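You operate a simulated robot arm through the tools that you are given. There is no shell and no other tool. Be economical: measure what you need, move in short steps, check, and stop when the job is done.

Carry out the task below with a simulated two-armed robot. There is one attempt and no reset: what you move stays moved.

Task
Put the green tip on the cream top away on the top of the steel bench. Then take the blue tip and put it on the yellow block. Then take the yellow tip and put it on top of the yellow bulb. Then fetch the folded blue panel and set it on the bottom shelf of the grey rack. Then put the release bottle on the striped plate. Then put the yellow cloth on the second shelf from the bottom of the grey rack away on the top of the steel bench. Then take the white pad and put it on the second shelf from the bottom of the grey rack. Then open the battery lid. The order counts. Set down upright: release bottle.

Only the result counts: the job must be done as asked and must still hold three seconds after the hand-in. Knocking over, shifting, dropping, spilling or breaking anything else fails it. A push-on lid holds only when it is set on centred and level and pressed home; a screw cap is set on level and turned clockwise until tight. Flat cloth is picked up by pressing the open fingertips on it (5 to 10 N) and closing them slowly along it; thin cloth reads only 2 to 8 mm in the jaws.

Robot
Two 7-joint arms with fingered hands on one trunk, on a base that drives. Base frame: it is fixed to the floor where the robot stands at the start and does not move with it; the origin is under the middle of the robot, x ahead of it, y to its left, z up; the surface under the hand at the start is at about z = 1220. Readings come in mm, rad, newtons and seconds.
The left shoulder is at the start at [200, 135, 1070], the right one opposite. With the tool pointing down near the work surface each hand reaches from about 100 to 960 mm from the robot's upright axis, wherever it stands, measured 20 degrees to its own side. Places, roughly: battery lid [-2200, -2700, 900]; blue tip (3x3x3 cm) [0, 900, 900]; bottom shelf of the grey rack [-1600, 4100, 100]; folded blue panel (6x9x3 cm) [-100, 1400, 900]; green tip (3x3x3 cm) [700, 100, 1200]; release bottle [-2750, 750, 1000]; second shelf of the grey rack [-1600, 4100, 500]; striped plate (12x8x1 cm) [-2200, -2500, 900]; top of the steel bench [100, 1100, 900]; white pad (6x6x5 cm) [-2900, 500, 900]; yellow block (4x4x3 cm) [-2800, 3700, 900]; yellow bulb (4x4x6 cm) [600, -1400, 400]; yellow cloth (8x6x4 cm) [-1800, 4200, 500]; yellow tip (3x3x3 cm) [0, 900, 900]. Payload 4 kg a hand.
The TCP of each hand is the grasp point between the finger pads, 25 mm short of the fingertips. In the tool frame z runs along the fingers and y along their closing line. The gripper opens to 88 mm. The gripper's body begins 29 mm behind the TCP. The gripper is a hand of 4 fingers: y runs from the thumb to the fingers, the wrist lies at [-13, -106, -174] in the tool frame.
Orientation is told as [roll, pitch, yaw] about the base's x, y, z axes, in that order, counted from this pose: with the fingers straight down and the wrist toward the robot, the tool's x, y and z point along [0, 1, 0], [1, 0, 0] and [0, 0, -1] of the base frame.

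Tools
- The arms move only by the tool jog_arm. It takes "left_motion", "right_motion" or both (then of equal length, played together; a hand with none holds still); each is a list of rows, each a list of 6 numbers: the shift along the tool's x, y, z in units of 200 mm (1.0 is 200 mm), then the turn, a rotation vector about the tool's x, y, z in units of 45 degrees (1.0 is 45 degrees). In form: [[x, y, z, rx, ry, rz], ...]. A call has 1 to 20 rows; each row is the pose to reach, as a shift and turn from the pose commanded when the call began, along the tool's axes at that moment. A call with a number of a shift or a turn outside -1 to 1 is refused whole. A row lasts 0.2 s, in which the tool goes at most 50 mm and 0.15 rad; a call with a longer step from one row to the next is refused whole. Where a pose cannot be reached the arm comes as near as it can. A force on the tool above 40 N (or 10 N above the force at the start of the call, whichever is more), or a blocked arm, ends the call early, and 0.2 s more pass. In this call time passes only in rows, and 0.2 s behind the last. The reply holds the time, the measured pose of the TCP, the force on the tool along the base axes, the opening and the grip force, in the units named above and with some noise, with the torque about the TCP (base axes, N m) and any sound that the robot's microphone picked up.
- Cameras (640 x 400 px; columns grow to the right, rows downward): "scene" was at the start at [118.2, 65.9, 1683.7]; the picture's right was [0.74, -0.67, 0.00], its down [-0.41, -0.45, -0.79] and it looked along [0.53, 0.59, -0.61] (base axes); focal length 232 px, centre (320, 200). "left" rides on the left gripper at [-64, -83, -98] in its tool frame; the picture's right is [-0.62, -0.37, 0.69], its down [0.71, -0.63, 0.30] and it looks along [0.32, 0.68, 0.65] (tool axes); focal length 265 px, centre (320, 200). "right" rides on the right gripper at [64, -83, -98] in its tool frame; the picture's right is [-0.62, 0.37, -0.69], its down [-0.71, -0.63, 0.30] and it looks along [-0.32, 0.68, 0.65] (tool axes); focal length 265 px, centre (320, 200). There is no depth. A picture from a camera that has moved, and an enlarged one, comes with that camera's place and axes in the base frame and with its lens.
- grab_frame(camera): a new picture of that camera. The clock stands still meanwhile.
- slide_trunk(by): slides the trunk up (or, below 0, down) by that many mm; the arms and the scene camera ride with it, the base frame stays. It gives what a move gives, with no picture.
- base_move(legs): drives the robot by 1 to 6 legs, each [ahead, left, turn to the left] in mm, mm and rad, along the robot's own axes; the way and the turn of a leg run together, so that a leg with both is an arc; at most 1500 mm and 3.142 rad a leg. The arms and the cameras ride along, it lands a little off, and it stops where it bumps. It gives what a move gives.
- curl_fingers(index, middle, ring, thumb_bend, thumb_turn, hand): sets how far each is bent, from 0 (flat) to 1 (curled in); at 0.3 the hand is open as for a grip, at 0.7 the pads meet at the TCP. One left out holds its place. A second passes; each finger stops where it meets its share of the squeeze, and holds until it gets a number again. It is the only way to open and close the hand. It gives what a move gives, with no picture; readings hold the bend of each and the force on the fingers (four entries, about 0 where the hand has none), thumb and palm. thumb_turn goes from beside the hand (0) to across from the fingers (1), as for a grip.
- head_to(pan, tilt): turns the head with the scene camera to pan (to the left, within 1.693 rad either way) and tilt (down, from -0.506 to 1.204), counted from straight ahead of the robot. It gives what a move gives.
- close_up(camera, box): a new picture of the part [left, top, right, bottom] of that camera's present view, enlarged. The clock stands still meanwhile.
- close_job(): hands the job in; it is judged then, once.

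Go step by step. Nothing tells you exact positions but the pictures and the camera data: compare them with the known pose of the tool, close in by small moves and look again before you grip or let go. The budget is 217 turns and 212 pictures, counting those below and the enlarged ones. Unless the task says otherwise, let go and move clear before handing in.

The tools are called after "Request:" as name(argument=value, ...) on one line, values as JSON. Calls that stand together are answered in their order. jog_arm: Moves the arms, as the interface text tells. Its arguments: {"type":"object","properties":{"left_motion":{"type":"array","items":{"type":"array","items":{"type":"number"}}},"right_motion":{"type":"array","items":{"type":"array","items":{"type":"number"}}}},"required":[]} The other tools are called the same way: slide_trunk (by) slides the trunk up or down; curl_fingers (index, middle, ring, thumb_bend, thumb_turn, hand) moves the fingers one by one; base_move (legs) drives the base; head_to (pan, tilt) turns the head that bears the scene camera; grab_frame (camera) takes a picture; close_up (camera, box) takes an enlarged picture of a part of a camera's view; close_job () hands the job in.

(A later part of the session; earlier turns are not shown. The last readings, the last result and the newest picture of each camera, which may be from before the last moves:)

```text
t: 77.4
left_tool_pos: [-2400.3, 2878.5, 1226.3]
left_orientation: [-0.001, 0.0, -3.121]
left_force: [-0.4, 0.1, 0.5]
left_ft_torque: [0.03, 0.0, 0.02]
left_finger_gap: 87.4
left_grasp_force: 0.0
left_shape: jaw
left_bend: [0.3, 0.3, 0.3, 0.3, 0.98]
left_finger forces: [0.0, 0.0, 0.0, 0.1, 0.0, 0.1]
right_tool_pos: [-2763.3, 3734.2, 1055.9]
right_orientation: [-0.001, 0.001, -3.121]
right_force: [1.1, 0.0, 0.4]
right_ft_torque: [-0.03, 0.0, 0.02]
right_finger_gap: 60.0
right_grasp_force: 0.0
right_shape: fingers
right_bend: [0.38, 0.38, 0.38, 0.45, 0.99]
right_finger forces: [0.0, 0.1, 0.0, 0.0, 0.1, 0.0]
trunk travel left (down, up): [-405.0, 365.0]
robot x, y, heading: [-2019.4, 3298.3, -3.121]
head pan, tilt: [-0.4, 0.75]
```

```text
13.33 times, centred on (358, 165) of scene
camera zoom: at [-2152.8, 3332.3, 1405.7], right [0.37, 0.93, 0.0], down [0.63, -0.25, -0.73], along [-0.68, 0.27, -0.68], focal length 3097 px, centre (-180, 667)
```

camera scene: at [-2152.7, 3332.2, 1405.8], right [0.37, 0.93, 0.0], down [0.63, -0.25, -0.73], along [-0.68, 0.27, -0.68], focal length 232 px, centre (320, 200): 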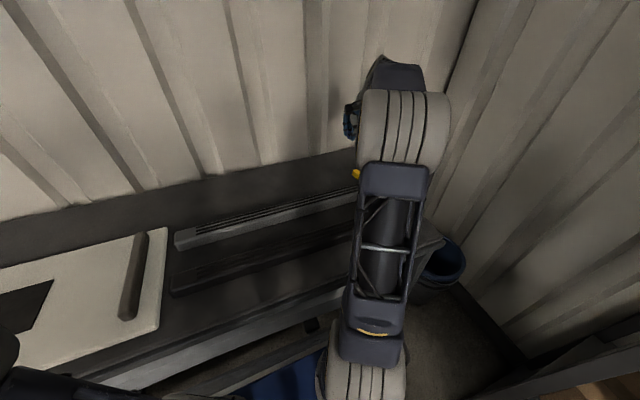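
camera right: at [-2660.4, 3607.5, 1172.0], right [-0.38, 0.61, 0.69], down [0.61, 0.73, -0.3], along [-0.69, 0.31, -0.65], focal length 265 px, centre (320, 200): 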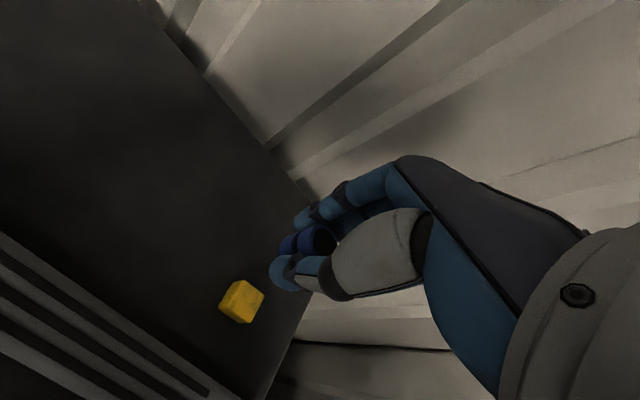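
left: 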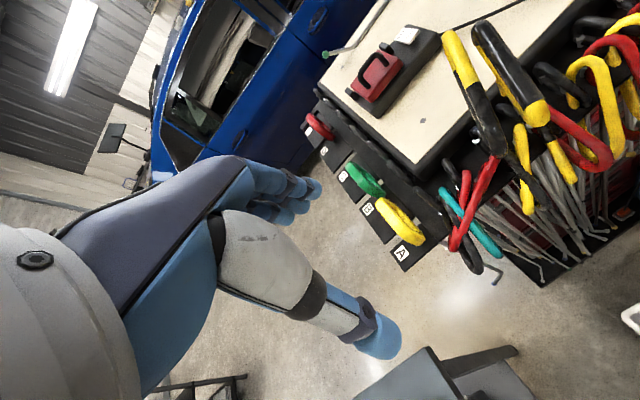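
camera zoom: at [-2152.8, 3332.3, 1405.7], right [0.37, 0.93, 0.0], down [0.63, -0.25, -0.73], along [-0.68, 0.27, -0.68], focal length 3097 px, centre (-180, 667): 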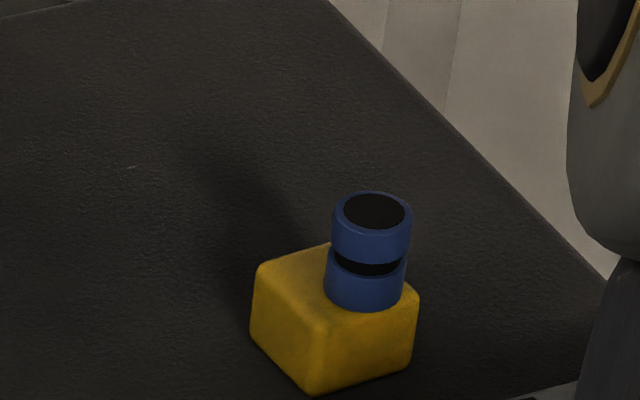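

The blue tip stands stably on the yellow block. Next is the yellow tip: I'll raise, pull the hand in, and drive back to my earlier spot at the steel bench.

Request:
slide_trunk(by=250)

Request:
jog_arm(right_motion=[[0.2, -0.1, 0, 0, 0, 0], [0.4, -0.2, 0, 0, 0, 0], [0.6, -0.3, 0, 0, 0, 0], [0.8, -0.45, 0, 0, 0, 0], [0.95, -0.6, 0, 0, 0, 0]])

Request:
base_move(legs=[[0, 980, 0], [0, 0, -1.591], [-1060, -667, 0], [-1060, -667, 0], [0, -600, 0]])

Request:
head_to(pan=0.0, tilt=0.9)

Request:
grab_frame(camera="scene")

```text
t: 80.0
left_tool_pos: [-2400.0, 2878.9, 1475.6]
left_orientation: [0.0, 0.0, -3.119]
left_force: [-0.1, -0.6, -0.1]
left_ft_torque: [0.0, -0.01, 0.02]
left_finger_gap: 87.8
left_grasp_force: 0.1
left_shape: jaw
left_bend: [0.3, 0.3, 0.3, 0.3, 0.98]
left_finger forces: [0.0, 0.0, 0.0, 0.1, 0.0, 0.0]
right_tool_pos: [-2764.1, 3735.1, 1304.6]
right_orientation: [0.0, 0.0, -3.122]
right_force: [0.8, 0.0, -0.4]
right_ft_torque: [0.02, 0.0, -0.02]
right_finger_gap: 59.7
right_grasp_force: 0.1
right_shape: fingers
right_bend: [0.38, 0.38, 0.38, 0.45, 0.99]
right_finger forces: [0.0, 0.1, 0.0, 0.0, 0.0, 0.0]
trunk travel left (down, up): [-655.0, 115.0]
robot x, y, heading: [-2015.4, 3301.5, -3.121]
head pan, tilt: [-0.4, 0.75]
```

```text
t: 81.2
left_tool_pos: [-2399.4, 2879.1, 1475.4]
left_orientation: [0.0, -0.001, -3.122]
left_force: [0.6, 0.5, -0.9]
left_ft_torque: [0.01, -0.02, 0.02]
left_finger_gap: 87.8
left_grasp_force: 0.1
left_shape: jaw
left_bend: [0.3, 0.3, 0.3, 0.3, 0.98]
left_finger forces: [0.0, 0.0, 0.1, 0.0, 0.0, 0.1]
right_tool_pos: [-2636.8, 3546.6, 1301.0]
right_orientation: [-0.001, -0.002, -3.121]
right_force: [-0.2, 1.3, -0.7]
right_ft_torque: [-0.03, -0.01, 0.0]
right_finger_gap: 59.7
right_grasp_force: 0.2
right_shape: fingers
right_bend: [0.38, 0.38, 0.38, 0.45, 0.99]
right_finger forces: [0.0, 0.0, 0.0, 0.1, 0.0, 0.1]
trunk travel left (down, up): [-655.0, 115.0]
robot x, y, heading: [-2015.7, 3297.0, -3.122]
head pan, tilt: [-0.4, 0.75]
```

```text
t: 105.0
left_tool_pos: [-511.1, 567.7, 1475.3]
left_orientation: [0.0, 0.001, 1.543]
left_force: [-0.5, -0.3, -0.5]
left_ft_torque: [-0.04, -0.02, -0.02]
left_finger_gap: 87.4
left_grasp_force: 0.1
left_shape: jaw
left_bend: [0.3, 0.3, 0.3, 0.3, 0.98]
left_finger forces: [0.0, 0.0, 0.1, 0.0, 0.0, 0.0]
right_tool_pos: [168.5, 772.5, 1301.8]
right_orientation: [-0.001, 0.0, 1.543]
right_force: [-0.2, -0.8, 0.3]
right_ft_torque: [0.01, -0.02, 0.02]
right_finger_gap: 59.9
right_grasp_force: 0.1
right_shape: fingers
right_bend: [0.38, 0.38, 0.38, 0.45, 0.99]
right_finger forces: [0.0, 0.1, 0.0, 0.0, 0.0, 0.0]
trunk travel left (down, up): [-655.0, 115.0]
robot x, y, heading: [-111.3, 164.8, 1.542]
head pan, tilt: [-0.4, 0.75]
```

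```text
t: 105.9
left_tool_pos: [-511.6, 566.8, 1476.3]
left_orientation: [-0.001, 0.0, 1.541]
left_force: [0.4, 0.9, -0.6]
left_ft_torque: [-0.02, 0.05, -0.05]
left_finger_gap: 87.5
left_grasp_force: 0.1
left_shape: jaw
left_bend: [0.3, 0.3, 0.3, 0.3, 0.98]
left_finger forces: [0.1, 0.1, 0.1, 0.0, 0.0, 0.0]
right_tool_pos: [167.9, 772.0, 1301.9]
right_orientation: [0.0, 0.0, 1.544]
right_force: [0.3, -0.1, 0.1]
right_ft_torque: [-0.02, 0.03, 0.02]
right_finger_gap: 59.6
right_grasp_force: 0.1
right_shape: fingers
right_bend: [0.38, 0.38, 0.38, 0.45, 0.99]
right_finger forces: [0.1, 0.1, 0.1, 0.0, 0.0, 0.1]
trunk travel left (down, up): [-655.0, 115.0]
robot x, y, heading: [-110.3, 162.4, 1.542]
head pan, tilt: [0.0, 0.901]
```

```text
161 pictures are left
camera scene: at [-104.6, 299.9, 1643.8], right [1.0, -0.03, 0.0], down [-0.02, -0.78, -0.62], along [0.02, 0.62, -0.78], focal length 232 px, centre (320, 200)
```

scene: 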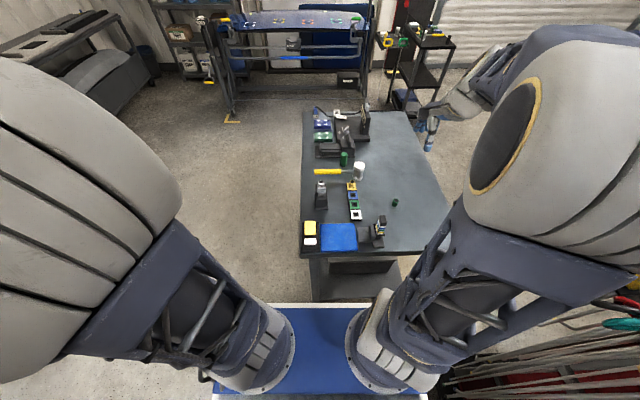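

I'm back at the bench. I'll move the right hand above the yellow tip while turning it, then lower the trunk.

Request:
jog_arm(right_motion=[[0.1, 0.14, 0, 0, 0, -0.16], [0.2, 0.29, 0, 0, 0, -0.33], [0.3, 0.44, 0, 0, 0, -0.5], [0.42, 0.58, 0, 0, 0, -0.67], [0.53, 0.73, 0, 0, 0, -0.84], [0.63, 0.85, 0, 0, 0, -1.0]])

Request:
jog_arm(right_motion=[[0, 0, 0, 0, 0, -0.16], [0, 0, 0, 0, 0, -0.33], [0, 0, 0, 0, 0, -0.5], [0, 0, 0, 0, 0, -0.67], [0, 0, 0, 0, 0, -0.84], [0, 0, 0, 0, 0, -0.92]])

Request:
slide_trunk(by=-250)

Request:
curl_fingers(hand="right", index=0.46, middle=0.46, ring=0.42, thumb_bend=0.46)

Request:
grab_frame(camera="right")

Request:
close_up(camera="scene", box=[320, 90, 420, 170])

```text
t: 107.3
left_tool_pos: [-511.9, 568.1, 1477.0]
left_orientation: [0.0, 0.0, 1.542]
left_force: [-0.6, 0.0, 0.1]
left_ft_torque: [0.04, 0.0, 0.0]
left_finger_gap: 87.5
left_grasp_force: 0.1
left_shape: jaw
left_bend: [0.3, 0.3, 0.3, 0.3, 0.98]
left_finger forces: [0.0, 0.0, 0.0, 0.0, 0.0, 0.0]
right_tool_pos: [45.8, 945.0, 1301.4]
right_orientation: [0.0, 0.001, 2.331]
right_force: [0.9, -0.3, -0.3]
right_ft_torque: [0.02, 0.01, -0.01]
right_finger_gap: 59.8
right_grasp_force: 0.0
right_shape: fingers
right_bend: [0.38, 0.38, 0.38, 0.45, 0.99]
right_finger forces: [0.0, 0.0, 0.0, 0.1, 0.1, 0.0]
trunk travel left (down, up): [-655.0, 115.0]
robot x, y, heading: [-107.8, 162.2, 1.546]
head pan, tilt: [0.0, 0.901]
```

```text
t: 108.7
left_tool_pos: [-511.9, 568.6, 1476.0]
left_orientation: [0.0, 0.001, 1.541]
left_force: [-0.2, -0.3, -0.3]
left_ft_torque: [-0.01, -0.02, 0.02]
left_finger_gap: 87.7
left_grasp_force: 0.1
left_shape: jaw
left_bend: [0.3, 0.3, 0.3, 0.3, 0.98]
left_finger forces: [0.0, 0.0, 0.1, 0.1, 0.1, 0.0]
right_tool_pos: [46.1, 944.1, 1302.7]
right_orientation: [0.001, 0.0, 3.052]
right_force: [-0.1, 0.0, -0.1]
right_ft_torque: [0.01, -0.02, 0.02]
right_finger_gap: 59.6
right_grasp_force: 0.1
right_shape: fingers
right_bend: [0.38, 0.38, 0.38, 0.45, 0.99]
right_finger forces: [0.0, 0.0, 0.0, 0.0, 0.0, 0.0]
trunk travel left (down, up): [-655.0, 115.0]
robot x, y, heading: [-110.3, 162.8, 1.544]
head pan, tilt: [0.0, 0.901]
```

```text
t: 111.3
left_tool_pos: [-512.8, 566.9, 1225.6]
left_orientation: [0.001, 0.001, 1.543]
left_force: [-0.8, 0.1, -0.1]
left_ft_torque: [0.0, 0.03, 0.01]
left_finger_gap: 87.9
left_grasp_force: 0.0
left_shape: jaw
left_bend: [0.3, 0.3, 0.3, 0.3, 0.98]
left_finger forces: [0.0, 0.0, 0.0, 0.0, 0.1, 0.1]
right_tool_pos: [46.1, 944.3, 1052.9]
right_orientation: [0.0, 0.0, 3.051]
right_force: [-0.2, -0.7, 1.3]
right_ft_torque: [-0.01, -0.01, 0.0]
right_finger_gap: 59.6
right_grasp_force: 0.1
right_shape: fingers
right_bend: [0.38, 0.38, 0.38, 0.45, 0.99]
right_finger forces: [0.0, 0.0, 0.0, 0.1, 0.0, 0.1]
trunk travel left (down, up): [-405.0, 365.0]
robot x, y, heading: [-107.8, 163.2, 1.541]
head pan, tilt: [0.0, 0.901]
```

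```text
t: 112.3
left_tool_pos: [-511.0, 567.9, 1226.5]
left_orientation: [0.001, 0.0, 1.543]
left_force: [-0.3, -0.7, -0.2]
left_ft_torque: [0.02, -0.02, 0.02]
left_finger_gap: 87.9
left_grasp_force: 0.0
left_shape: jaw
left_bend: [0.3, 0.3, 0.3, 0.3, 0.98]
left_finger forces: [0.1, 0.0, 0.1, 0.0, 0.0, 0.0]
right_tool_pos: [46.8, 944.7, 1052.3]
right_orientation: [0.001, 0.0, 3.051]
right_force: [-0.9, -0.5, -1.2]
right_ft_torque: [-0.01, 0.0, -0.01]
right_finger_gap: 51.1
right_grasp_force: 0.0
right_shape: fingers
right_bend: [0.46, 0.46, 0.42, 0.46, 0.99]
right_finger forces: [0.0, 0.0, 0.1, 0.0, 0.0, 0.0]
trunk travel left (down, up): [-405.0, 365.0]
robot x, y, heading: [-105.6, 163.1, 1.537]
head pan, tilt: [0.0, 0.901]
```

```text
160 pictures are left
camera right: at [123.5, 873.1, 1150.1], right [-0.31, 0.65, 0.69], down [0.69, 0.65, -0.3], along [-0.65, 0.39, -0.65], focal length 265 px, centre (320, 200)
```

right: 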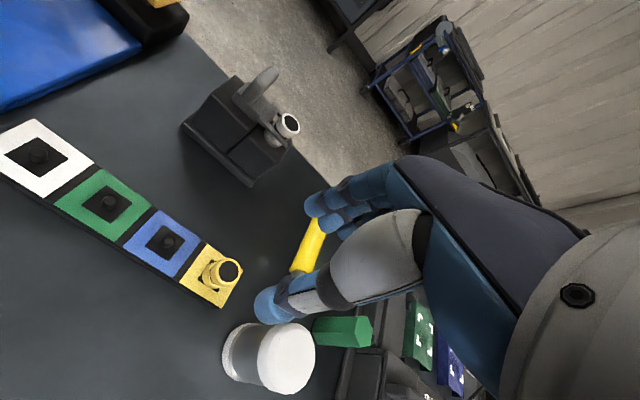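

```text
5.00 times, centred on (370, 130) of scene
camera zoom: at [-104.6, 299.9, 1393.8], right [1.0, -0.03, 0.0], down [-0.02, -0.78, -0.62], along [0.02, 0.62, -0.78], focal length 1161 px, centre (70, 550)
```

zoom: 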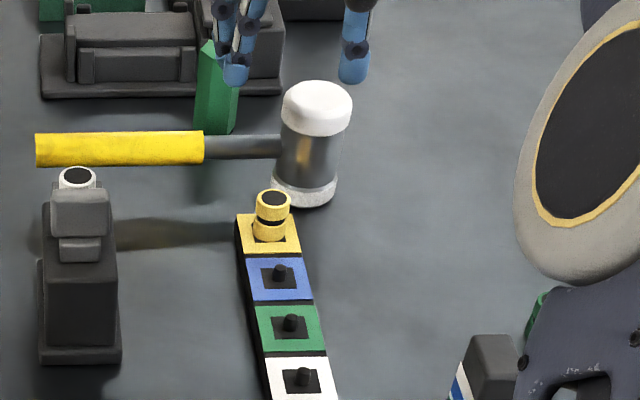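

The yellow tip is at about [46.7, 944] directly below the hand, clear of the hammer. I'll lower and grip with thumb, index and middle.

Request:
jog_arm(right_motion=[[0, 0, 0.2, 0, 0, 0], [0, 0, 0.4, 0, 0, 0], [0, 0, 0.54, 0, 0, 0]])

Request:
grab_frame(camera="right")

Request:
curl_fingers(hand="right", index=0.66, middle=0.66, thumb_bend=0.7)

```text
t: 113.1
left_tool_pos: [-510.8, 567.7, 1226.0]
left_orientation: [0.0, 0.0, 1.542]
left_force: [-1.0, -0.3, 0.6]
left_ft_torque: [-0.01, -0.01, -0.02]
left_finger_gap: 87.7
left_grasp_force: 0.0
left_shape: jaw
left_bend: [0.3, 0.3, 0.3, 0.3, 0.98]
left_finger forces: [0.0, 0.0, 0.0, 0.0, 0.0, 0.0]
right_tool_pos: [44.9, 946.6, 943.9]
right_orientation: [-0.001, 0.0, 3.051]
right_force: [-0.8, -0.4, -0.2]
right_ft_torque: [0.01, 0.01, -0.04]
right_finger_gap: 50.7
right_grasp_force: 0.0
right_shape: fingers
right_bend: [0.46, 0.46, 0.42, 0.46, 0.99]
right_finger forces: [0.0, 0.0, 0.0, 0.0, 0.0, 0.0]
trunk travel left (down, up): [-405.0, 365.0]
robot x, y, heading: [-108.3, 161.0, 1.537]
head pan, tilt: [0.0, 0.901]
```

```text
158 pictures are left
camera right: at [123.5, 874.1, 1041.6], right [-0.31, 0.65, 0.69], down [0.69, 0.65, -0.3], along [-0.65, 0.39, -0.65], focal length 265 px, centre (320, 200)
```

right: 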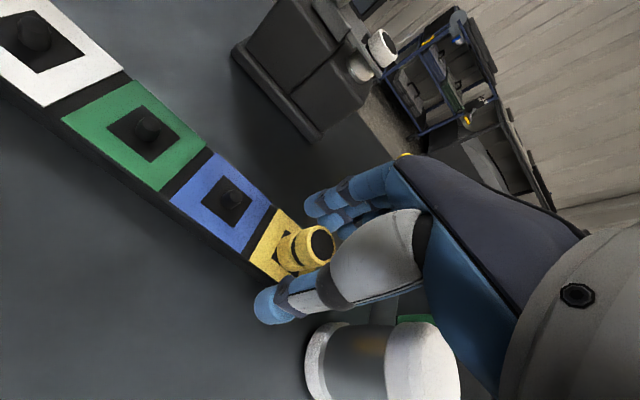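

```text
t: 114.1
left_tool_pos: [-511.8, 566.7, 1226.5]
left_orientation: [-0.001, -0.001, 1.543]
left_force: [0.5, 0.7, -0.6]
left_ft_torque: [-0.03, 0.0, 0.02]
left_finger_gap: 87.6
left_grasp_force: 0.1
left_shape: jaw
left_bend: [0.3, 0.3, 0.3, 0.3, 0.98]
left_finger forces: [0.0, 0.1, 0.0, 0.1, 0.1, 0.0]
right_tool_pos: [45.6, 945.3, 944.3]
right_orientation: [0.001, -0.001, 3.051]
right_force: [-6.0, 0.0, 3.1]
right_ft_torque: [0.04, 0.22, 0.09]
right_finger_gap: 15.8
right_grasp_force: 8.0
right_shape: fingers
right_bend: [0.62, 0.59, 0.42, 0.63, 1.0]
right_finger forces: [3.0, 7.8, 0.0, 0.1, 4.7, 0.0]
trunk travel left (down, up): [-405.0, 365.0]
robot x, y, heading: [-108.6, 163.1, 1.546]
head pan, tilt: [0.0, 0.901]
```

Contact on all three; I'll relieve the side load, tighten and lift.

Request:
jog_arm(right_motion=[[0, 0.012, 0, 0, 0, 0]])

Request:
curl_fingers(hand="right", index=0.7, middle=0.7, thumb_bend=0.8)

Request:
jog_arm(right_motion=[[0, 0, -0.05, 0, 0, 0], [0, 0, -0.15, 0, 0, 0], [0, 0, -0.3, 0, 0, 0], [0, 0, -0.5, 0, 0, 0]])

Request:
grab_frame(camera="right")

```text
t: 114.5
left_tool_pos: [-511.7, 569.2, 1225.6]
left_orientation: [0.0, 0.0, 1.543]
left_force: [-0.7, 0.2, -0.1]
left_ft_torque: [0.02, -0.01, -0.01]
left_finger_gap: 87.7
left_grasp_force: 0.1
left_shape: jaw
left_bend: [0.3, 0.3, 0.3, 0.3, 0.98]
left_finger forces: [0.0, 0.1, 0.0, 0.0, 0.0, 0.0]
right_tool_pos: [44.3, 946.9, 945.0]
right_orientation: [0.0, 0.0, 3.049]
right_force: [0.0, 0.0, 2.2]
right_ft_torque: [0.04, 0.11, 0.07]
right_finger_gap: 15.7
right_grasp_force: 7.5
right_shape: fingers
right_bend: [0.63, 0.6, 0.42, 0.63, 1.0]
right_finger forces: [1.8, 5.4, 0.0, 0.0, 6.6, 0.1]
trunk travel left (down, up): [-405.0, 365.0]
robot x, y, heading: [-109.4, 164.1, 1.545]
head pan, tilt: [0.0, 0.901]
```

```text
t: 115.5
left_tool_pos: [-511.8, 567.8, 1225.3]
left_orientation: [0.0, 0.0, 1.543]
left_force: [0.6, -1.0, -0.6]
left_ft_torque: [0.03, 0.01, -0.01]
left_finger_gap: 87.3
left_grasp_force: 0.1
left_shape: jaw
left_bend: [0.3, 0.3, 0.3, 0.3, 0.98]
left_finger forces: [0.1, 0.0, 0.1, 0.1, 0.0, 0.0]
right_tool_pos: [43.0, 946.5, 945.3]
right_orientation: [0.001, 0.001, 3.051]
right_force: [4.9, 0.0, 4.6]
right_ft_torque: [0.07, 0.07, 0.11]
right_finger_gap: 14.6
right_grasp_force: 16.4
right_shape: fingers
right_bend: [0.63, 0.61, 0.42, 0.63, 1.0]
right_finger forces: [3.7, 12.9, 0.1, 0.0, 16.1, 0.0]
trunk travel left (down, up): [-405.0, 365.0]
robot x, y, heading: [-108.3, 162.8, 1.541]
head pan, tilt: [0.0, 0.901]
```

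```text
t: 116.5
left_tool_pos: [-511.6, 568.3, 1226.4]
left_orientation: [-0.001, 0.0, 1.542]
left_force: [-0.3, 0.2, 0.5]
left_ft_torque: [-0.03, -0.01, -0.01]
left_finger_gap: 87.6
left_grasp_force: 0.1
left_shape: jaw
left_bend: [0.3, 0.3, 0.3, 0.3, 0.98]
left_finger forces: [0.1, 0.0, 0.0, 0.0, 0.1, 0.0]
right_tool_pos: [43.9, 949.9, 1041.5]
right_orientation: [0.0, 0.001, 3.052]
right_force: [0.6, 0.5, -0.8]
right_ft_torque: [-0.01, -0.01, 0.0]
right_finger_gap: 14.2
right_grasp_force: 13.5
right_shape: fingers
right_bend: [0.59, 0.64, 0.42, 0.69, 1.0]
right_finger forces: [8.1, 5.4, 0.1, 0.0, 12.9, 0.0]
trunk travel left (down, up): [-405.0, 365.0]
robot x, y, heading: [-108.2, 163.6, 1.544]
head pan, tilt: [0.0, 0.901]
```

```text
157 pictures are left
camera right: at [121.5, 878.0, 1140.4], right [-0.31, 0.65, 0.69], down [0.69, 0.65, -0.3], along [-0.65, 0.38, -0.65], focal length 265 px, centre (320, 200)
```

right: 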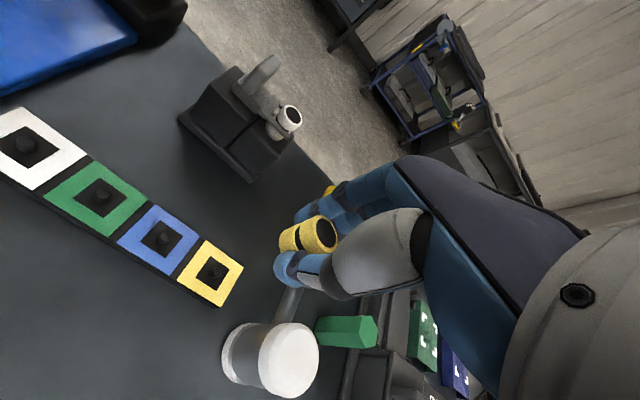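

The yellow tip is in hand. I'll raise, turn the hand back, back away from the benches, and look toward the yellow bulb at [600, -1400, 400].

Request:
slide_trunk(by=250)

Request:
jog_arm(right_motion=[[0, 0, 0, 0, 0, 0.16], [0, 0, 0, 0, 0, 0.33], [0, 0, 0, 0, 0, 0.5], [0, 0, 0, 0, 0, 0.67], [0, 0, 0, 0, 0, 0.84], [0, 0, 0, 0, 0, 1.0]])

Request:
jog_arm(right_motion=[[0, -0.1, 0, 0, 0, 0.16], [0, -0.2, 0, 0, 0, 0.33], [0, -0.3, 0, 0, 0, 0.5], [0, -0.4, 0, 0, 0, 0.67], [0, -0.5, 0, 0, 0, 0.84], [0, -0.6, 0, 0, 0, 0.92]])

Request:
base_move(legs=[[-200, 500, 0], [-600, 0, 0], [0, 0, -1.543]])

Request:
head_to(pan=-0.7, tilt=0.4)

Request:
grab_frame(camera="scene")

```text
t: 119.0
left_tool_pos: [-511.9, 567.8, 1475.6]
left_orientation: [0.0, -0.001, 1.542]
left_force: [-0.6, -0.1, 0.6]
left_ft_torque: [0.0, 0.0, 0.01]
left_finger_gap: 87.6
left_grasp_force: 0.0
left_shape: jaw
left_bend: [0.3, 0.3, 0.3, 0.3, 0.98]
left_finger forces: [0.1, 0.0, 0.0, 0.0, 0.0, 0.1]
right_tool_pos: [45.0, 949.4, 1292.3]
right_orientation: [0.001, -0.001, 3.05]
right_force: [0.1, 0.0, -0.1]
right_ft_torque: [-0.02, 0.04, -0.03]
right_finger_gap: 14.4
right_grasp_force: 13.1
right_shape: fingers
right_bend: [0.59, 0.64, 0.42, 0.69, 1.0]
right_finger forces: [8.1, 5.4, 0.1, 0.1, 12.9, 0.0]
trunk travel left (down, up): [-655.0, 115.0]
robot x, y, heading: [-106.4, 162.8, 1.543]
head pan, tilt: [0.0, 0.901]
```

```text
t: 120.5
left_tool_pos: [-512.2, 569.3, 1475.7]
left_orientation: [0.0, 0.0, 1.543]
left_force: [0.6, -0.1, 0.9]
left_ft_torque: [-0.02, 0.0, -0.03]
left_finger_gap: 87.7
left_grasp_force: 0.1
left_shape: jaw
left_bend: [0.3, 0.3, 0.3, 0.3, 0.98]
left_finger forces: [0.0, 0.0, 0.1, 0.1, 0.0, 0.0]
right_tool_pos: [44.0, 948.3, 1292.4]
right_orientation: [0.001, -0.001, 2.263]
right_force: [0.6, 0.6, -0.3]
right_ft_torque: [-0.04, 0.02, 0.03]
right_finger_gap: 14.5
right_grasp_force: 13.4
right_shape: fingers
right_bend: [0.59, 0.64, 0.42, 0.69, 1.0]
right_finger forces: [8.2, 5.5, 0.1, 0.1, 12.8, 0.0]
trunk travel left (down, up): [-655.0, 115.0]
robot x, y, heading: [-106.0, 160.1, 1.545]
head pan, tilt: [0.0, 0.901]
```

```text
t: 121.8
left_tool_pos: [-511.7, 567.9, 1475.3]
left_orientation: [0.0, 0.0, 1.543]
left_force: [0.0, -0.9, -0.1]
left_ft_torque: [0.02, -0.02, -0.01]
left_finger_gap: 87.5
left_grasp_force: 0.1
left_shape: jaw
left_bend: [0.3, 0.3, 0.3, 0.3, 0.98]
left_finger forces: [0.0, 0.0, 0.0, 0.0, 0.1, 0.1]
right_tool_pos: [120.3, 858.5, 1292.7]
right_orientation: [-0.001, -0.001, 1.54]
right_force: [0.6, 0.9, 0.7]
right_ft_torque: [0.0, -0.01, 0.03]
right_finger_gap: 14.2
right_grasp_force: 13.8
right_shape: fingers
right_bend: [0.59, 0.64, 0.42, 0.69, 1.0]
right_finger forces: [8.2, 5.4, 0.1, 0.1, 12.8, 0.0]
trunk travel left (down, up): [-655.0, 115.0]
robot x, y, heading: [-108.1, 162.2, 1.539]
head pan, tilt: [0.0, 0.901]
```

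```text
t: 131.6
left_tool_pos: [-256.1, -171.3, 1475.5]
left_orientation: [0.0, 0.0, 0.061]
left_force: [-0.4, 0.7, -0.6]
left_ft_torque: [-0.03, 0.0, -0.01]
left_finger_gap: 87.5
left_grasp_force: 0.0
left_shape: jaw
left_bend: [0.3, 0.3, 0.3, 0.3, 0.98]
left_finger forces: [0.0, 0.0, 0.1, 0.0, 0.0, 0.0]
right_tool_pos: [89.4, -774.0, 1291.0]
right_orientation: [-0.001, 0.0, 0.061]
right_force: [-0.6, 0.8, 0.7]
right_ft_torque: [-0.01, -0.01, 0.02]
right_finger_gap: 13.9
right_grasp_force: 12.6
right_shape: fingers
right_bend: [0.59, 0.64, 0.42, 0.69, 1.0]
right_finger forces: [8.1, 5.4, 0.0, 0.1, 12.4, 0.0]
trunk travel left (down, up): [-655.0, 115.0]
robot x, y, heading: [-628.9, -610.5, 0.061]
head pan, tilt: [0.0, 0.901]
```

```text
t: 132.6
left_tool_pos: [-257.3, -170.5, 1475.7]
left_orientation: [0.001, -0.001, 0.061]
left_force: [-0.5, 0.4, -0.8]
left_ft_torque: [0.0, 0.0, 0.01]
left_finger_gap: 87.7
left_grasp_force: 0.0
left_shape: jaw
left_bend: [0.3, 0.3, 0.3, 0.3, 0.98]
left_finger forces: [0.0, 0.1, 0.0, 0.1, 0.0, 0.0]
right_tool_pos: [88.6, -774.8, 1291.3]
right_orientation: [-0.001, 0.001, 0.062]
right_force: [-0.6, 0.7, 0.5]
right_ft_torque: [0.01, 0.02, -0.02]
right_finger_gap: 13.9
right_grasp_force: 13.4
right_shape: fingers
right_bend: [0.59, 0.64, 0.42, 0.69, 1.0]
right_finger forces: [8.2, 5.5, 0.0, 0.0, 12.4, 0.0]
trunk travel left (down, up): [-655.0, 115.0]
robot x, y, heading: [-621.0, -609.0, 0.062]
head pan, tilt: [-0.7, 0.4]
```

```text
156 pictures are left
camera scene: at [-490.6, -658.2, 1686.8], right [-0.6, -0.8, 0.0], down [-0.31, 0.23, -0.92], along [0.74, -0.55, -0.39], focal length 232 px, centre (320, 200)
```

scene: 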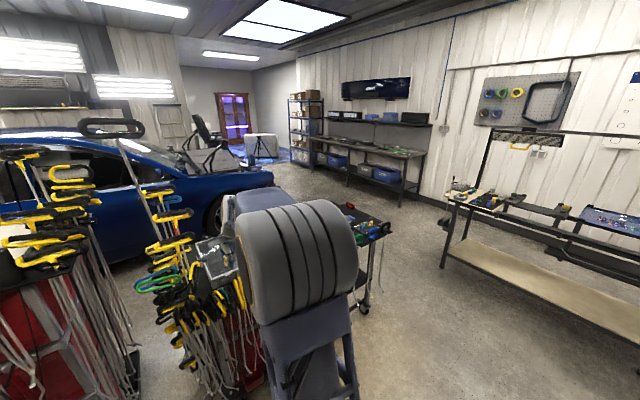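

The bulb seems to be by the black cart, hidden by my elbow. I'll side-step to y≈-1500 and look at it directly.

Request:
base_move(legs=[[0, -800, 0], [0, 0, -0.06]])

Request:
head_to(pan=0.0, tilt=0.6)

Request:
grab_frame(camera="scene")

```text
t: 137.4
left_tool_pos: [-181.5, -994.2, 1475.3]
left_orientation: [0.0, -0.001, 0.006]
left_force: [0.8, -0.5, -0.4]
left_ft_torque: [0.0, 0.0, 0.05]
left_finger_gap: 87.5
left_grasp_force: 0.0
left_shape: jaw
left_bend: [0.3, 0.3, 0.3, 0.3, 0.98]
left_finger forces: [0.0, 0.0, 0.0, 0.0, 0.0, 0.0]
right_tool_pos: [130.2, -1616.2, 1291.6]
right_orientation: [-0.001, 0.0, 0.005]
right_force: [0.4, 0.3, 0.3]
right_ft_torque: [-0.02, 0.02, 0.0]
right_finger_gap: 13.6
right_grasp_force: 12.6
right_shape: fingers
right_bend: [0.59, 0.64, 0.42, 0.69, 1.0]
right_finger forces: [8.2, 5.3, 0.1, 0.0, 12.4, 0.0]
trunk travel left (down, up): [-655.0, 115.0]
robot x, y, heading: [-572.3, -1412.0, 0.004]
head pan, tilt: [-0.7, 0.4]
```

```text
t: 138.4
left_tool_pos: [-182.7, -993.1, 1476.9]
left_orientation: [0.0, 0.001, 0.005]
left_force: [-0.5, 0.1, 0.4]
left_ft_torque: [-0.02, 0.01, -0.01]
left_finger_gap: 87.4
left_grasp_force: 0.0
left_shape: jaw
left_bend: [0.3, 0.3, 0.3, 0.3, 0.98]
left_finger forces: [0.0, 0.0, 0.1, 0.1, 0.0, 0.1]
right_tool_pos: [128.9, -1615.6, 1291.1]
right_orientation: [0.0, -0.001, 0.004]
right_force: [-0.6, 0.3, 0.2]
right_ft_torque: [-0.01, 0.0, 0.02]
right_finger_gap: 13.8
right_grasp_force: 13.7
right_shape: fingers
right_bend: [0.59, 0.64, 0.42, 0.69, 1.0]
right_finger forces: [8.2, 5.3, 0.0, 0.0, 12.5, 0.0]
trunk travel left (down, up): [-655.0, 115.0]
robot x, y, heading: [-575.0, -1407.6, 0.009]
head pan, tilt: [0.0, 0.6]
```

```text
155 pictures are left
camera scene: at [-426.0, -1408.1, 1668.6], right [0.0, -1.0, 0.0], down [-0.56, 0.0, -0.83], along [0.83, 0.0, -0.56], focal length 232 px, centre (320, 200)
```

scene: 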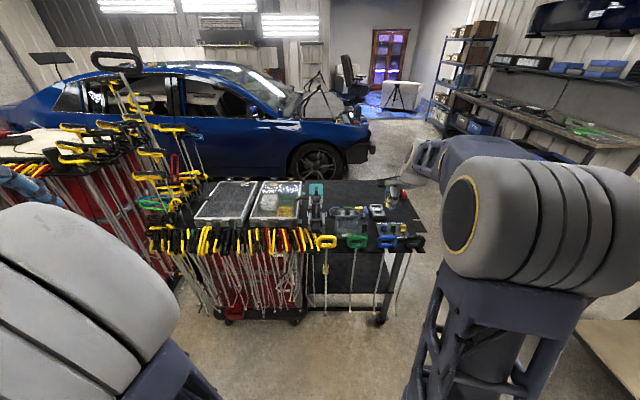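

Request:
close_up(camera="scene", box=[220, 170, 440, 330])

```text
2.50 times, centred on (330, 250) of scene
camera zoom: at [-426.0, -1408.1, 1668.6], right [0.0, -1.0, 0.0], down [-0.56, 0.0, -0.83], along [0.83, 0.0, -0.56], focal length 581 px, centre (295, 75)
```

zoom: 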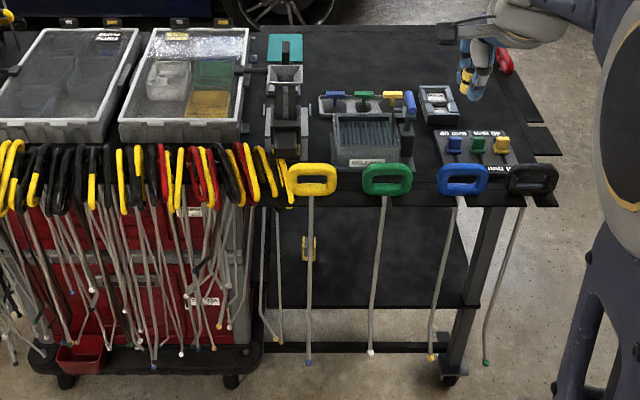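

The yellow bulb sits on the cart's lower shelf, behind a hanging yellow rod. I'll lower the trunk to see under the cart top and measure the opening.

Request:
slide_trunk(by=-550)

Request:
head_to(pan=0.0, tilt=0.4)

Request:
close_up(camera="scene", box=[220, 120, 440, 280])

Request:
grab_frame(camera="right")

```text
refused: -550 is not a number from -400 to 400
```

```text
t: 139.2
left_tool_pos: [-183.2, -994.1, 1475.6]
left_orientation: [-0.001, -0.001, 0.006]
left_force: [-0.3, 0.0, -0.4]
left_ft_torque: [0.01, -0.02, 0.01]
left_finger_gap: 87.4
left_grasp_force: 0.0
left_shape: jaw
left_bend: [0.3, 0.3, 0.3, 0.3, 0.98]
left_finger forces: [0.0, 0.0, 0.0, 0.0, 0.0, 0.0]
right_tool_pos: [128.2, -1616.5, 1291.5]
right_orientation: [0.0, 0.001, 0.004]
right_force: [0.4, -0.4, -0.1]
right_ft_torque: [-0.03, -0.01, -0.04]
right_finger_gap: 13.8
right_grasp_force: 12.3
right_shape: fingers
right_bend: [0.59, 0.64, 0.42, 0.69, 1.0]
right_finger forces: [8.2, 5.4, 0.0, 0.0, 12.4, 0.0]
trunk travel left (down, up): [-655.0, 115.0]
robot x, y, heading: [-573.3, -1409.9, 0.009]
head pan, tilt: [0.0, 0.4]
```

```text
2.50 times, centred on (330, 200) of scene
camera zoom: at [-421.8, -1408.0, 1686.8], right [0.0, -1.0, 0.0], down [-0.39, 0.0, -0.92], along [0.92, 0.0, -0.39], focal length 581 px, centre (295, 200)
```

zoom: 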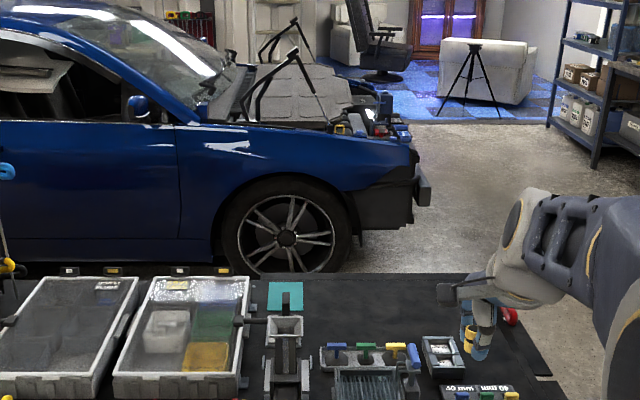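

```text
152 pictures are left
camera right: at [45.8, -1553.0, 1389.8], right [0.37, -0.62, 0.69], down [-0.63, -0.72, -0.3], along [0.69, -0.32, -0.65], focal length 265 px, centre (320, 200)
```

right: 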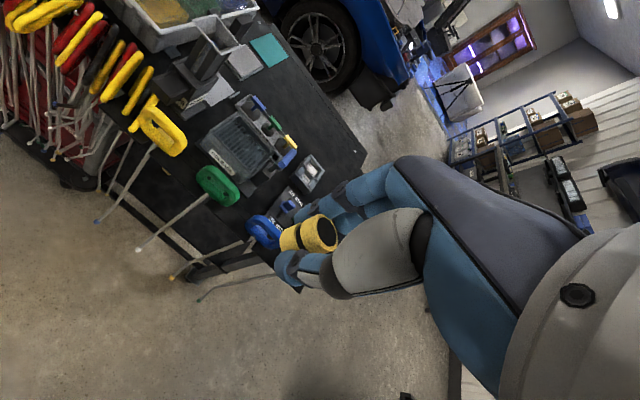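

Request:
slide_trunk(by=-400)

Request:
slide_trunk(by=-180)

Request:
grab_frame(camera="scene")

Request:
close_up(camera="scene", box=[270, 180, 400, 290])

```text
t: 143.0
left_tool_pos: [-182.4, -993.5, 1075.5]
left_orientation: [-0.001, 0.0, 0.005]
left_force: [-0.1, 0.2, -0.3]
left_ft_torque: [0.02, -0.02, -0.01]
left_finger_gap: 87.6
left_grasp_force: 0.0
left_shape: jaw
left_bend: [0.3, 0.3, 0.3, 0.3, 0.98]
left_finger forces: [0.0, 0.0, 0.0, 0.0, 0.1, 0.0]
right_tool_pos: [128.4, -1616.5, 891.8]
right_orientation: [0.0, -0.001, 0.003]
right_force: [0.1, -0.1, -0.5]
right_ft_torque: [0.02, -0.02, 0.0]
right_finger_gap: 14.1
right_grasp_force: 12.5
right_shape: fingers
right_bend: [0.59, 0.64, 0.42, 0.69, 1.0]
right_finger forces: [8.2, 5.3, 0.0, 0.0, 12.5, 0.0]
trunk travel left (down, up): [-255.0, 515.0]
robot x, y, heading: [-572.4, -1407.3, 0.003]
head pan, tilt: [0.0, 0.4]
```

```text
t: 145.0
left_tool_pos: [-182.7, -994.1, 895.8]
left_orientation: [0.0, 0.001, 0.006]
left_force: [0.2, 0.0, -0.3]
left_ft_torque: [0.02, -0.01, 0.01]
left_finger_gap: 87.6
left_grasp_force: 0.1
left_shape: jaw
left_bend: [0.3, 0.3, 0.3, 0.3, 0.98]
left_finger forces: [0.1, 0.0, 0.0, 0.0, 0.1, 0.0]
right_tool_pos: [127.8, -1617.1, 712.2]
right_orientation: [0.0, -0.001, 0.003]
right_force: [1.1, 0.5, -0.7]
right_ft_torque: [-0.01, 0.03, 0.03]
right_finger_gap: 13.7
right_grasp_force: 12.8
right_shape: fingers
right_bend: [0.59, 0.64, 0.42, 0.69, 1.0]
right_finger forces: [8.2, 5.4, 0.0, 0.0, 12.5, 0.0]
trunk travel left (down, up): [-75.0, 695.0]
robot x, y, heading: [-575.9, -1411.0, 0.006]
head pan, tilt: [0.0, 0.4]
```

```text
151 pictures are left
camera scene: at [-421.8, -1408.0, 1106.9], right [0.0, -1.0, 0.0], down [-0.39, 0.0, -0.92], along [0.92, 0.0, -0.39], focal length 232 px, centre (320, 200)
```

scene: 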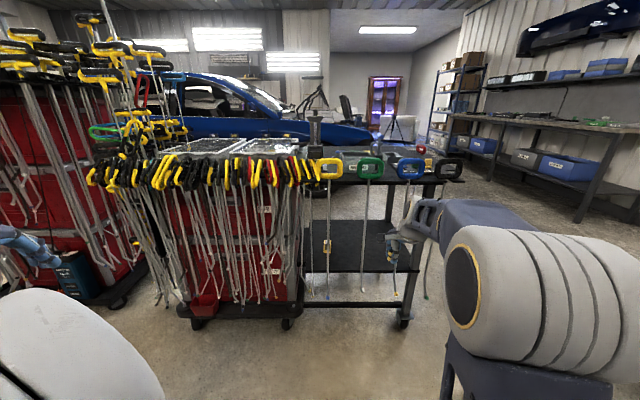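

```text
3.64 times, centred on (335, 235) of scene
camera zoom: at [-421.8, -1408.0, 1106.9], right [0.0, -1.0, 0.0], down [-0.39, 0.0, -0.92], along [0.92, 0.0, -0.39], focal length 845 px, centre (266, 73)
```

zoom: 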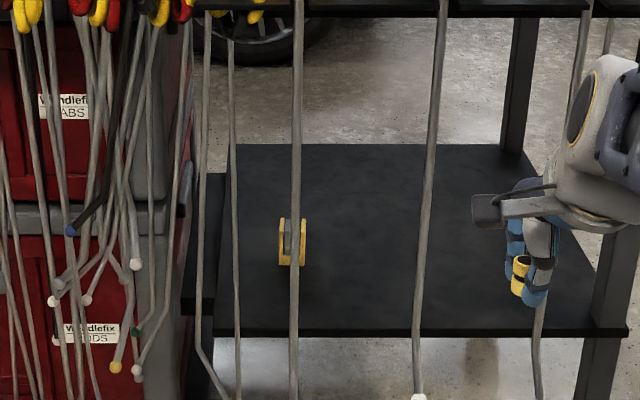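

The bulb is centred near [574, -1444, 428] with its top about z=458; hanging rods block the front, but the cart's right end is open between its legs. I'll retract both hands, then drive round to the right end and reach in from there.

Request:
jog_arm(left_motion=[[0, -0.2, 0, 0, 0, 0], [0, -0.4, 0, 0, 0, 0], [0, -0.6, 0, 0, 0, 0], [0, -0.8, 0, 0, 0, 0], [0, -1.0, 0, 0, 0, 0]], right_motion=[[0, -0.2, 0, 0, 0, 0], [0, -0.4, 0, 0, 0, 0], [0, -0.6, 0, 0, 0, 0], [0, -0.8, 0, 0, 0, 0], [0, -1.0, 0, 0, 0, 0]])

Request:
jog_arm(right_motion=[[0, -0.2, 0, 0, 0, 0], [0, -0.4, 0, 0, 0, 0], [0, -0.6, 0, 0, 0, 0], [0, -0.7, 0, 0, 0, 0]])

Request:
base_move(legs=[[0, -950, 0], [0, 0, 1.565]])

Request:
head_to(pan=-0.6, tilt=0.4)

Request:
grab_frame(camera="scene")

```text
t: 146.2
left_tool_pos: [-381.0, -995.2, 895.6]
left_orientation: [0.0, 0.0, 0.004]
left_force: [-0.5, 0.3, -0.5]
left_ft_torque: [-0.01, 0.03, 0.01]
left_finger_gap: 87.8
left_grasp_force: 0.0
left_shape: jaw
left_bend: [0.3, 0.3, 0.3, 0.3, 0.98]
left_finger forces: [0.0, 0.1, 0.0, 0.0, 0.0, 0.1]
right_tool_pos: [-74.6, -1617.1, 709.9]
right_orientation: [0.0, -0.001, 0.006]
right_force: [0.4, -0.5, 0.2]
right_ft_torque: [-0.02, 0.01, -0.02]
right_finger_gap: 13.9
right_grasp_force: 13.1
right_shape: fingers
right_bend: [0.59, 0.64, 0.42, 0.69, 1.0]
right_finger forces: [8.2, 5.5, 0.0, 0.0, 12.4, 0.0]
trunk travel left (down, up): [-75.0, 695.0]
robot x, y, heading: [-573.3, -1412.2, 0.009]
head pan, tilt: [0.0, 0.4]
```

```text
t: 147.2
left_tool_pos: [-382.0, -994.7, 897.2]
left_orientation: [0.0, 0.002, 0.004]
left_force: [-0.6, 0.8, 0.1]
left_ft_torque: [-0.02, -0.01, 0.0]
left_finger_gap: 87.6
left_grasp_force: 0.0
left_shape: jaw
left_bend: [0.3, 0.3, 0.3, 0.3, 0.98]
left_finger forces: [0.0, 0.0, 0.0, 0.0, 0.1, 0.0]
right_tool_pos: [-211.9, -1619.1, 712.0]
right_orientation: [0.0, 0.0, 0.006]
right_force: [0.8, -0.4, 0.1]
right_ft_torque: [0.02, 0.03, 0.02]
right_finger_gap: 13.7
right_grasp_force: 13.1
right_shape: fingers
right_bend: [0.59, 0.65, 0.42, 0.7, 1.0]
right_finger forces: [8.6, 5.4, 0.0, 0.1, 12.1, 0.0]
trunk travel left (down, up): [-75.0, 695.0]
robot x, y, heading: [-577.1, -1408.0, 0.007]
head pan, tilt: [0.0, 0.4]
```

```text
t: 156.0
left_tool_pos: [-994.5, -2163.7, 896.1]
left_orientation: [0.0, 0.002, 1.608]
left_force: [-0.1, -0.9, 1.0]
left_ft_torque: [0.02, -0.04, -0.01]
left_finger_gap: 87.6
left_grasp_force: 0.1
left_shape: jaw
left_bend: [0.3, 0.3, 0.3, 0.3, 0.98]
left_finger forces: [0.0, 0.0, 0.1, 0.0, 0.1, 0.0]
right_tool_pos: [-375.8, -1974.6, 712.0]
right_orientation: [0.001, 0.002, 1.606]
right_force: [0.0, 0.3, -1.2]
right_ft_torque: [0.01, 0.05, -0.01]
right_finger_gap: 13.5
right_grasp_force: 12.2
right_shape: fingers
right_bend: [0.59, 0.65, 0.42, 0.7, 1.0]
right_finger forces: [8.5, 5.0, 0.0, 0.0, 11.9, 0.0]
trunk travel left (down, up): [-75.0, 695.0]
robot x, y, heading: [-573.1, -2342.6, 1.609]
head pan, tilt: [0.0, 0.4]
```

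```text
t: 157.0
left_tool_pos: [-994.0, -2164.1, 895.8]
left_orientation: [0.0, 0.0, 1.607]
left_force: [0.3, -0.9, -0.2]
left_ft_torque: [0.0, 0.0, 0.01]
left_finger_gap: 87.6
left_grasp_force: 0.0
left_shape: jaw
left_bend: [0.3, 0.3, 0.3, 0.3, 0.98]
left_finger forces: [0.1, 0.1, 0.0, 0.0, 0.0, 0.0]
right_tool_pos: [-376.6, -1975.2, 712.2]
right_orientation: [-0.001, 0.0, 1.608]
right_force: [0.2, 0.4, 0.2]
right_ft_torque: [0.01, 0.02, 0.0]
right_finger_gap: 13.5
right_grasp_force: 12.6
right_shape: fingers
right_bend: [0.59, 0.65, 0.42, 0.7, 1.0]
right_finger forces: [8.5, 5.2, 0.1, 0.0, 11.9, 0.0]
trunk travel left (down, up): [-75.0, 695.0]
robot x, y, heading: [-570.5, -2341.1, 1.611]
head pan, tilt: [-0.6, 0.4]
```

```text
149 pictures are left
camera scene: at [-525.3, -2203.4, 1106.8], right [0.85, -0.53, 0.0], down [-0.21, -0.33, -0.92], along [0.49, 0.78, -0.39], focal length 232 px, centre (320, 200)
```

scene: 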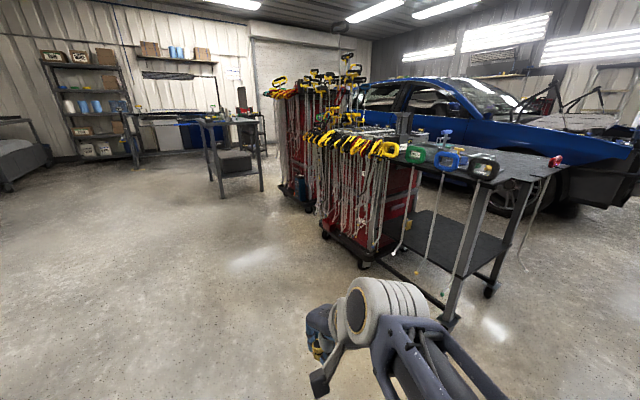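

The cart's right end shows two legs and a rod at each corner. I'll drive to a place facing that end.

Request:
base_move(legs=[[0, 0, -0.04], [0, -500, 0], [0, -500, 0]])

Request:
head_to(pan=0.0, tilt=0.5)

Request:
grab_frame(camera="scene")

Request:
grab_frame(camera="right")

```text
t: 162.8
left_tool_pos: [10.3, -2148.4, 896.2]
left_orientation: [0.0, 0.0, 1.55]
left_force: [0.0, -0.1, 0.9]
left_ft_torque: [0.01, 0.0, 0.02]
left_finger_gap: 88.0
left_grasp_force: 0.1
left_shape: jaw
left_bend: [0.3, 0.3, 0.3, 0.3, 0.98]
left_finger forces: [0.0, 0.0, 0.0, 0.0, 0.0, 0.1]
right_tool_pos: [640.6, -1994.1, 711.8]
right_orientation: [0.0, -0.001, 1.552]
right_force: [0.0, -0.2, 0.9]
right_ft_torque: [0.0, -0.01, -0.02]
right_finger_gap: 13.5
right_grasp_force: 12.8
right_shape: fingers
right_bend: [0.59, 0.65, 0.42, 0.7, 1.0]
right_finger forces: [8.5, 5.0, 0.0, 0.1, 11.9, 0.0]
trunk travel left (down, up): [-75.0, 695.0]
robot x, y, heading: [419.9, -2350.3, 1.547]
head pan, tilt: [-0.6, 0.4]
```

```text
t: 163.8
left_tool_pos: [9.8, -2149.3, 897.0]
left_orientation: [0.0, 0.0, 1.549]
left_force: [0.4, -0.1, 0.2]
left_ft_torque: [0.0, 0.05, -0.01]
left_finger_gap: 87.8
left_grasp_force: 0.0
left_shape: jaw
left_bend: [0.3, 0.3, 0.3, 0.3, 0.98]
left_finger forces: [0.0, 0.1, 0.1, 0.0, 0.0, 0.0]
right_tool_pos: [639.6, -1993.3, 713.2]
right_orientation: [0.0, 0.0, 1.549]
right_force: [0.0, -1.0, 0.3]
right_ft_torque: [-0.01, 0.0, -0.03]
right_finger_gap: 13.6
right_grasp_force: 12.9
right_shape: fingers
right_bend: [0.59, 0.65, 0.42, 0.7, 1.0]
right_finger forces: [8.4, 5.2, 0.0, 0.0, 11.9, 0.1]
trunk travel left (down, up): [-75.0, 695.0]
robot x, y, heading: [421.3, -2352.3, 1.55]
head pan, tilt: [0.0, 0.499]
```

```text
148 pictures are left
camera scene: at [425.2, -2198.2, 1097.7], right [1.0, -0.02, 0.0], down [-0.01, -0.48, -0.88], along [0.02, 0.88, -0.48], focal length 232 px, centre (320, 200)
```

scene: 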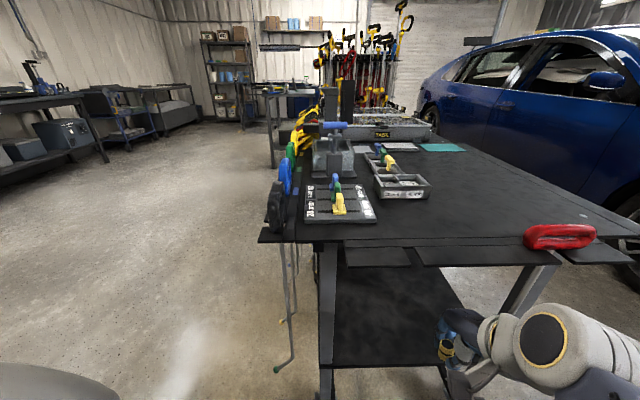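

```text
147 pictures are left
camera right: at [574.4, -2075.7, 810.4], right [0.63, 0.36, 0.69], down [0.7, -0.64, -0.3], along [0.34, 0.68, -0.65], focal length 265 px, centre (320, 200)
```

right: 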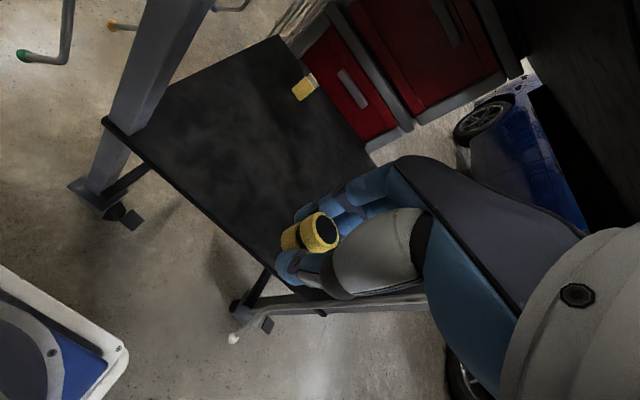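

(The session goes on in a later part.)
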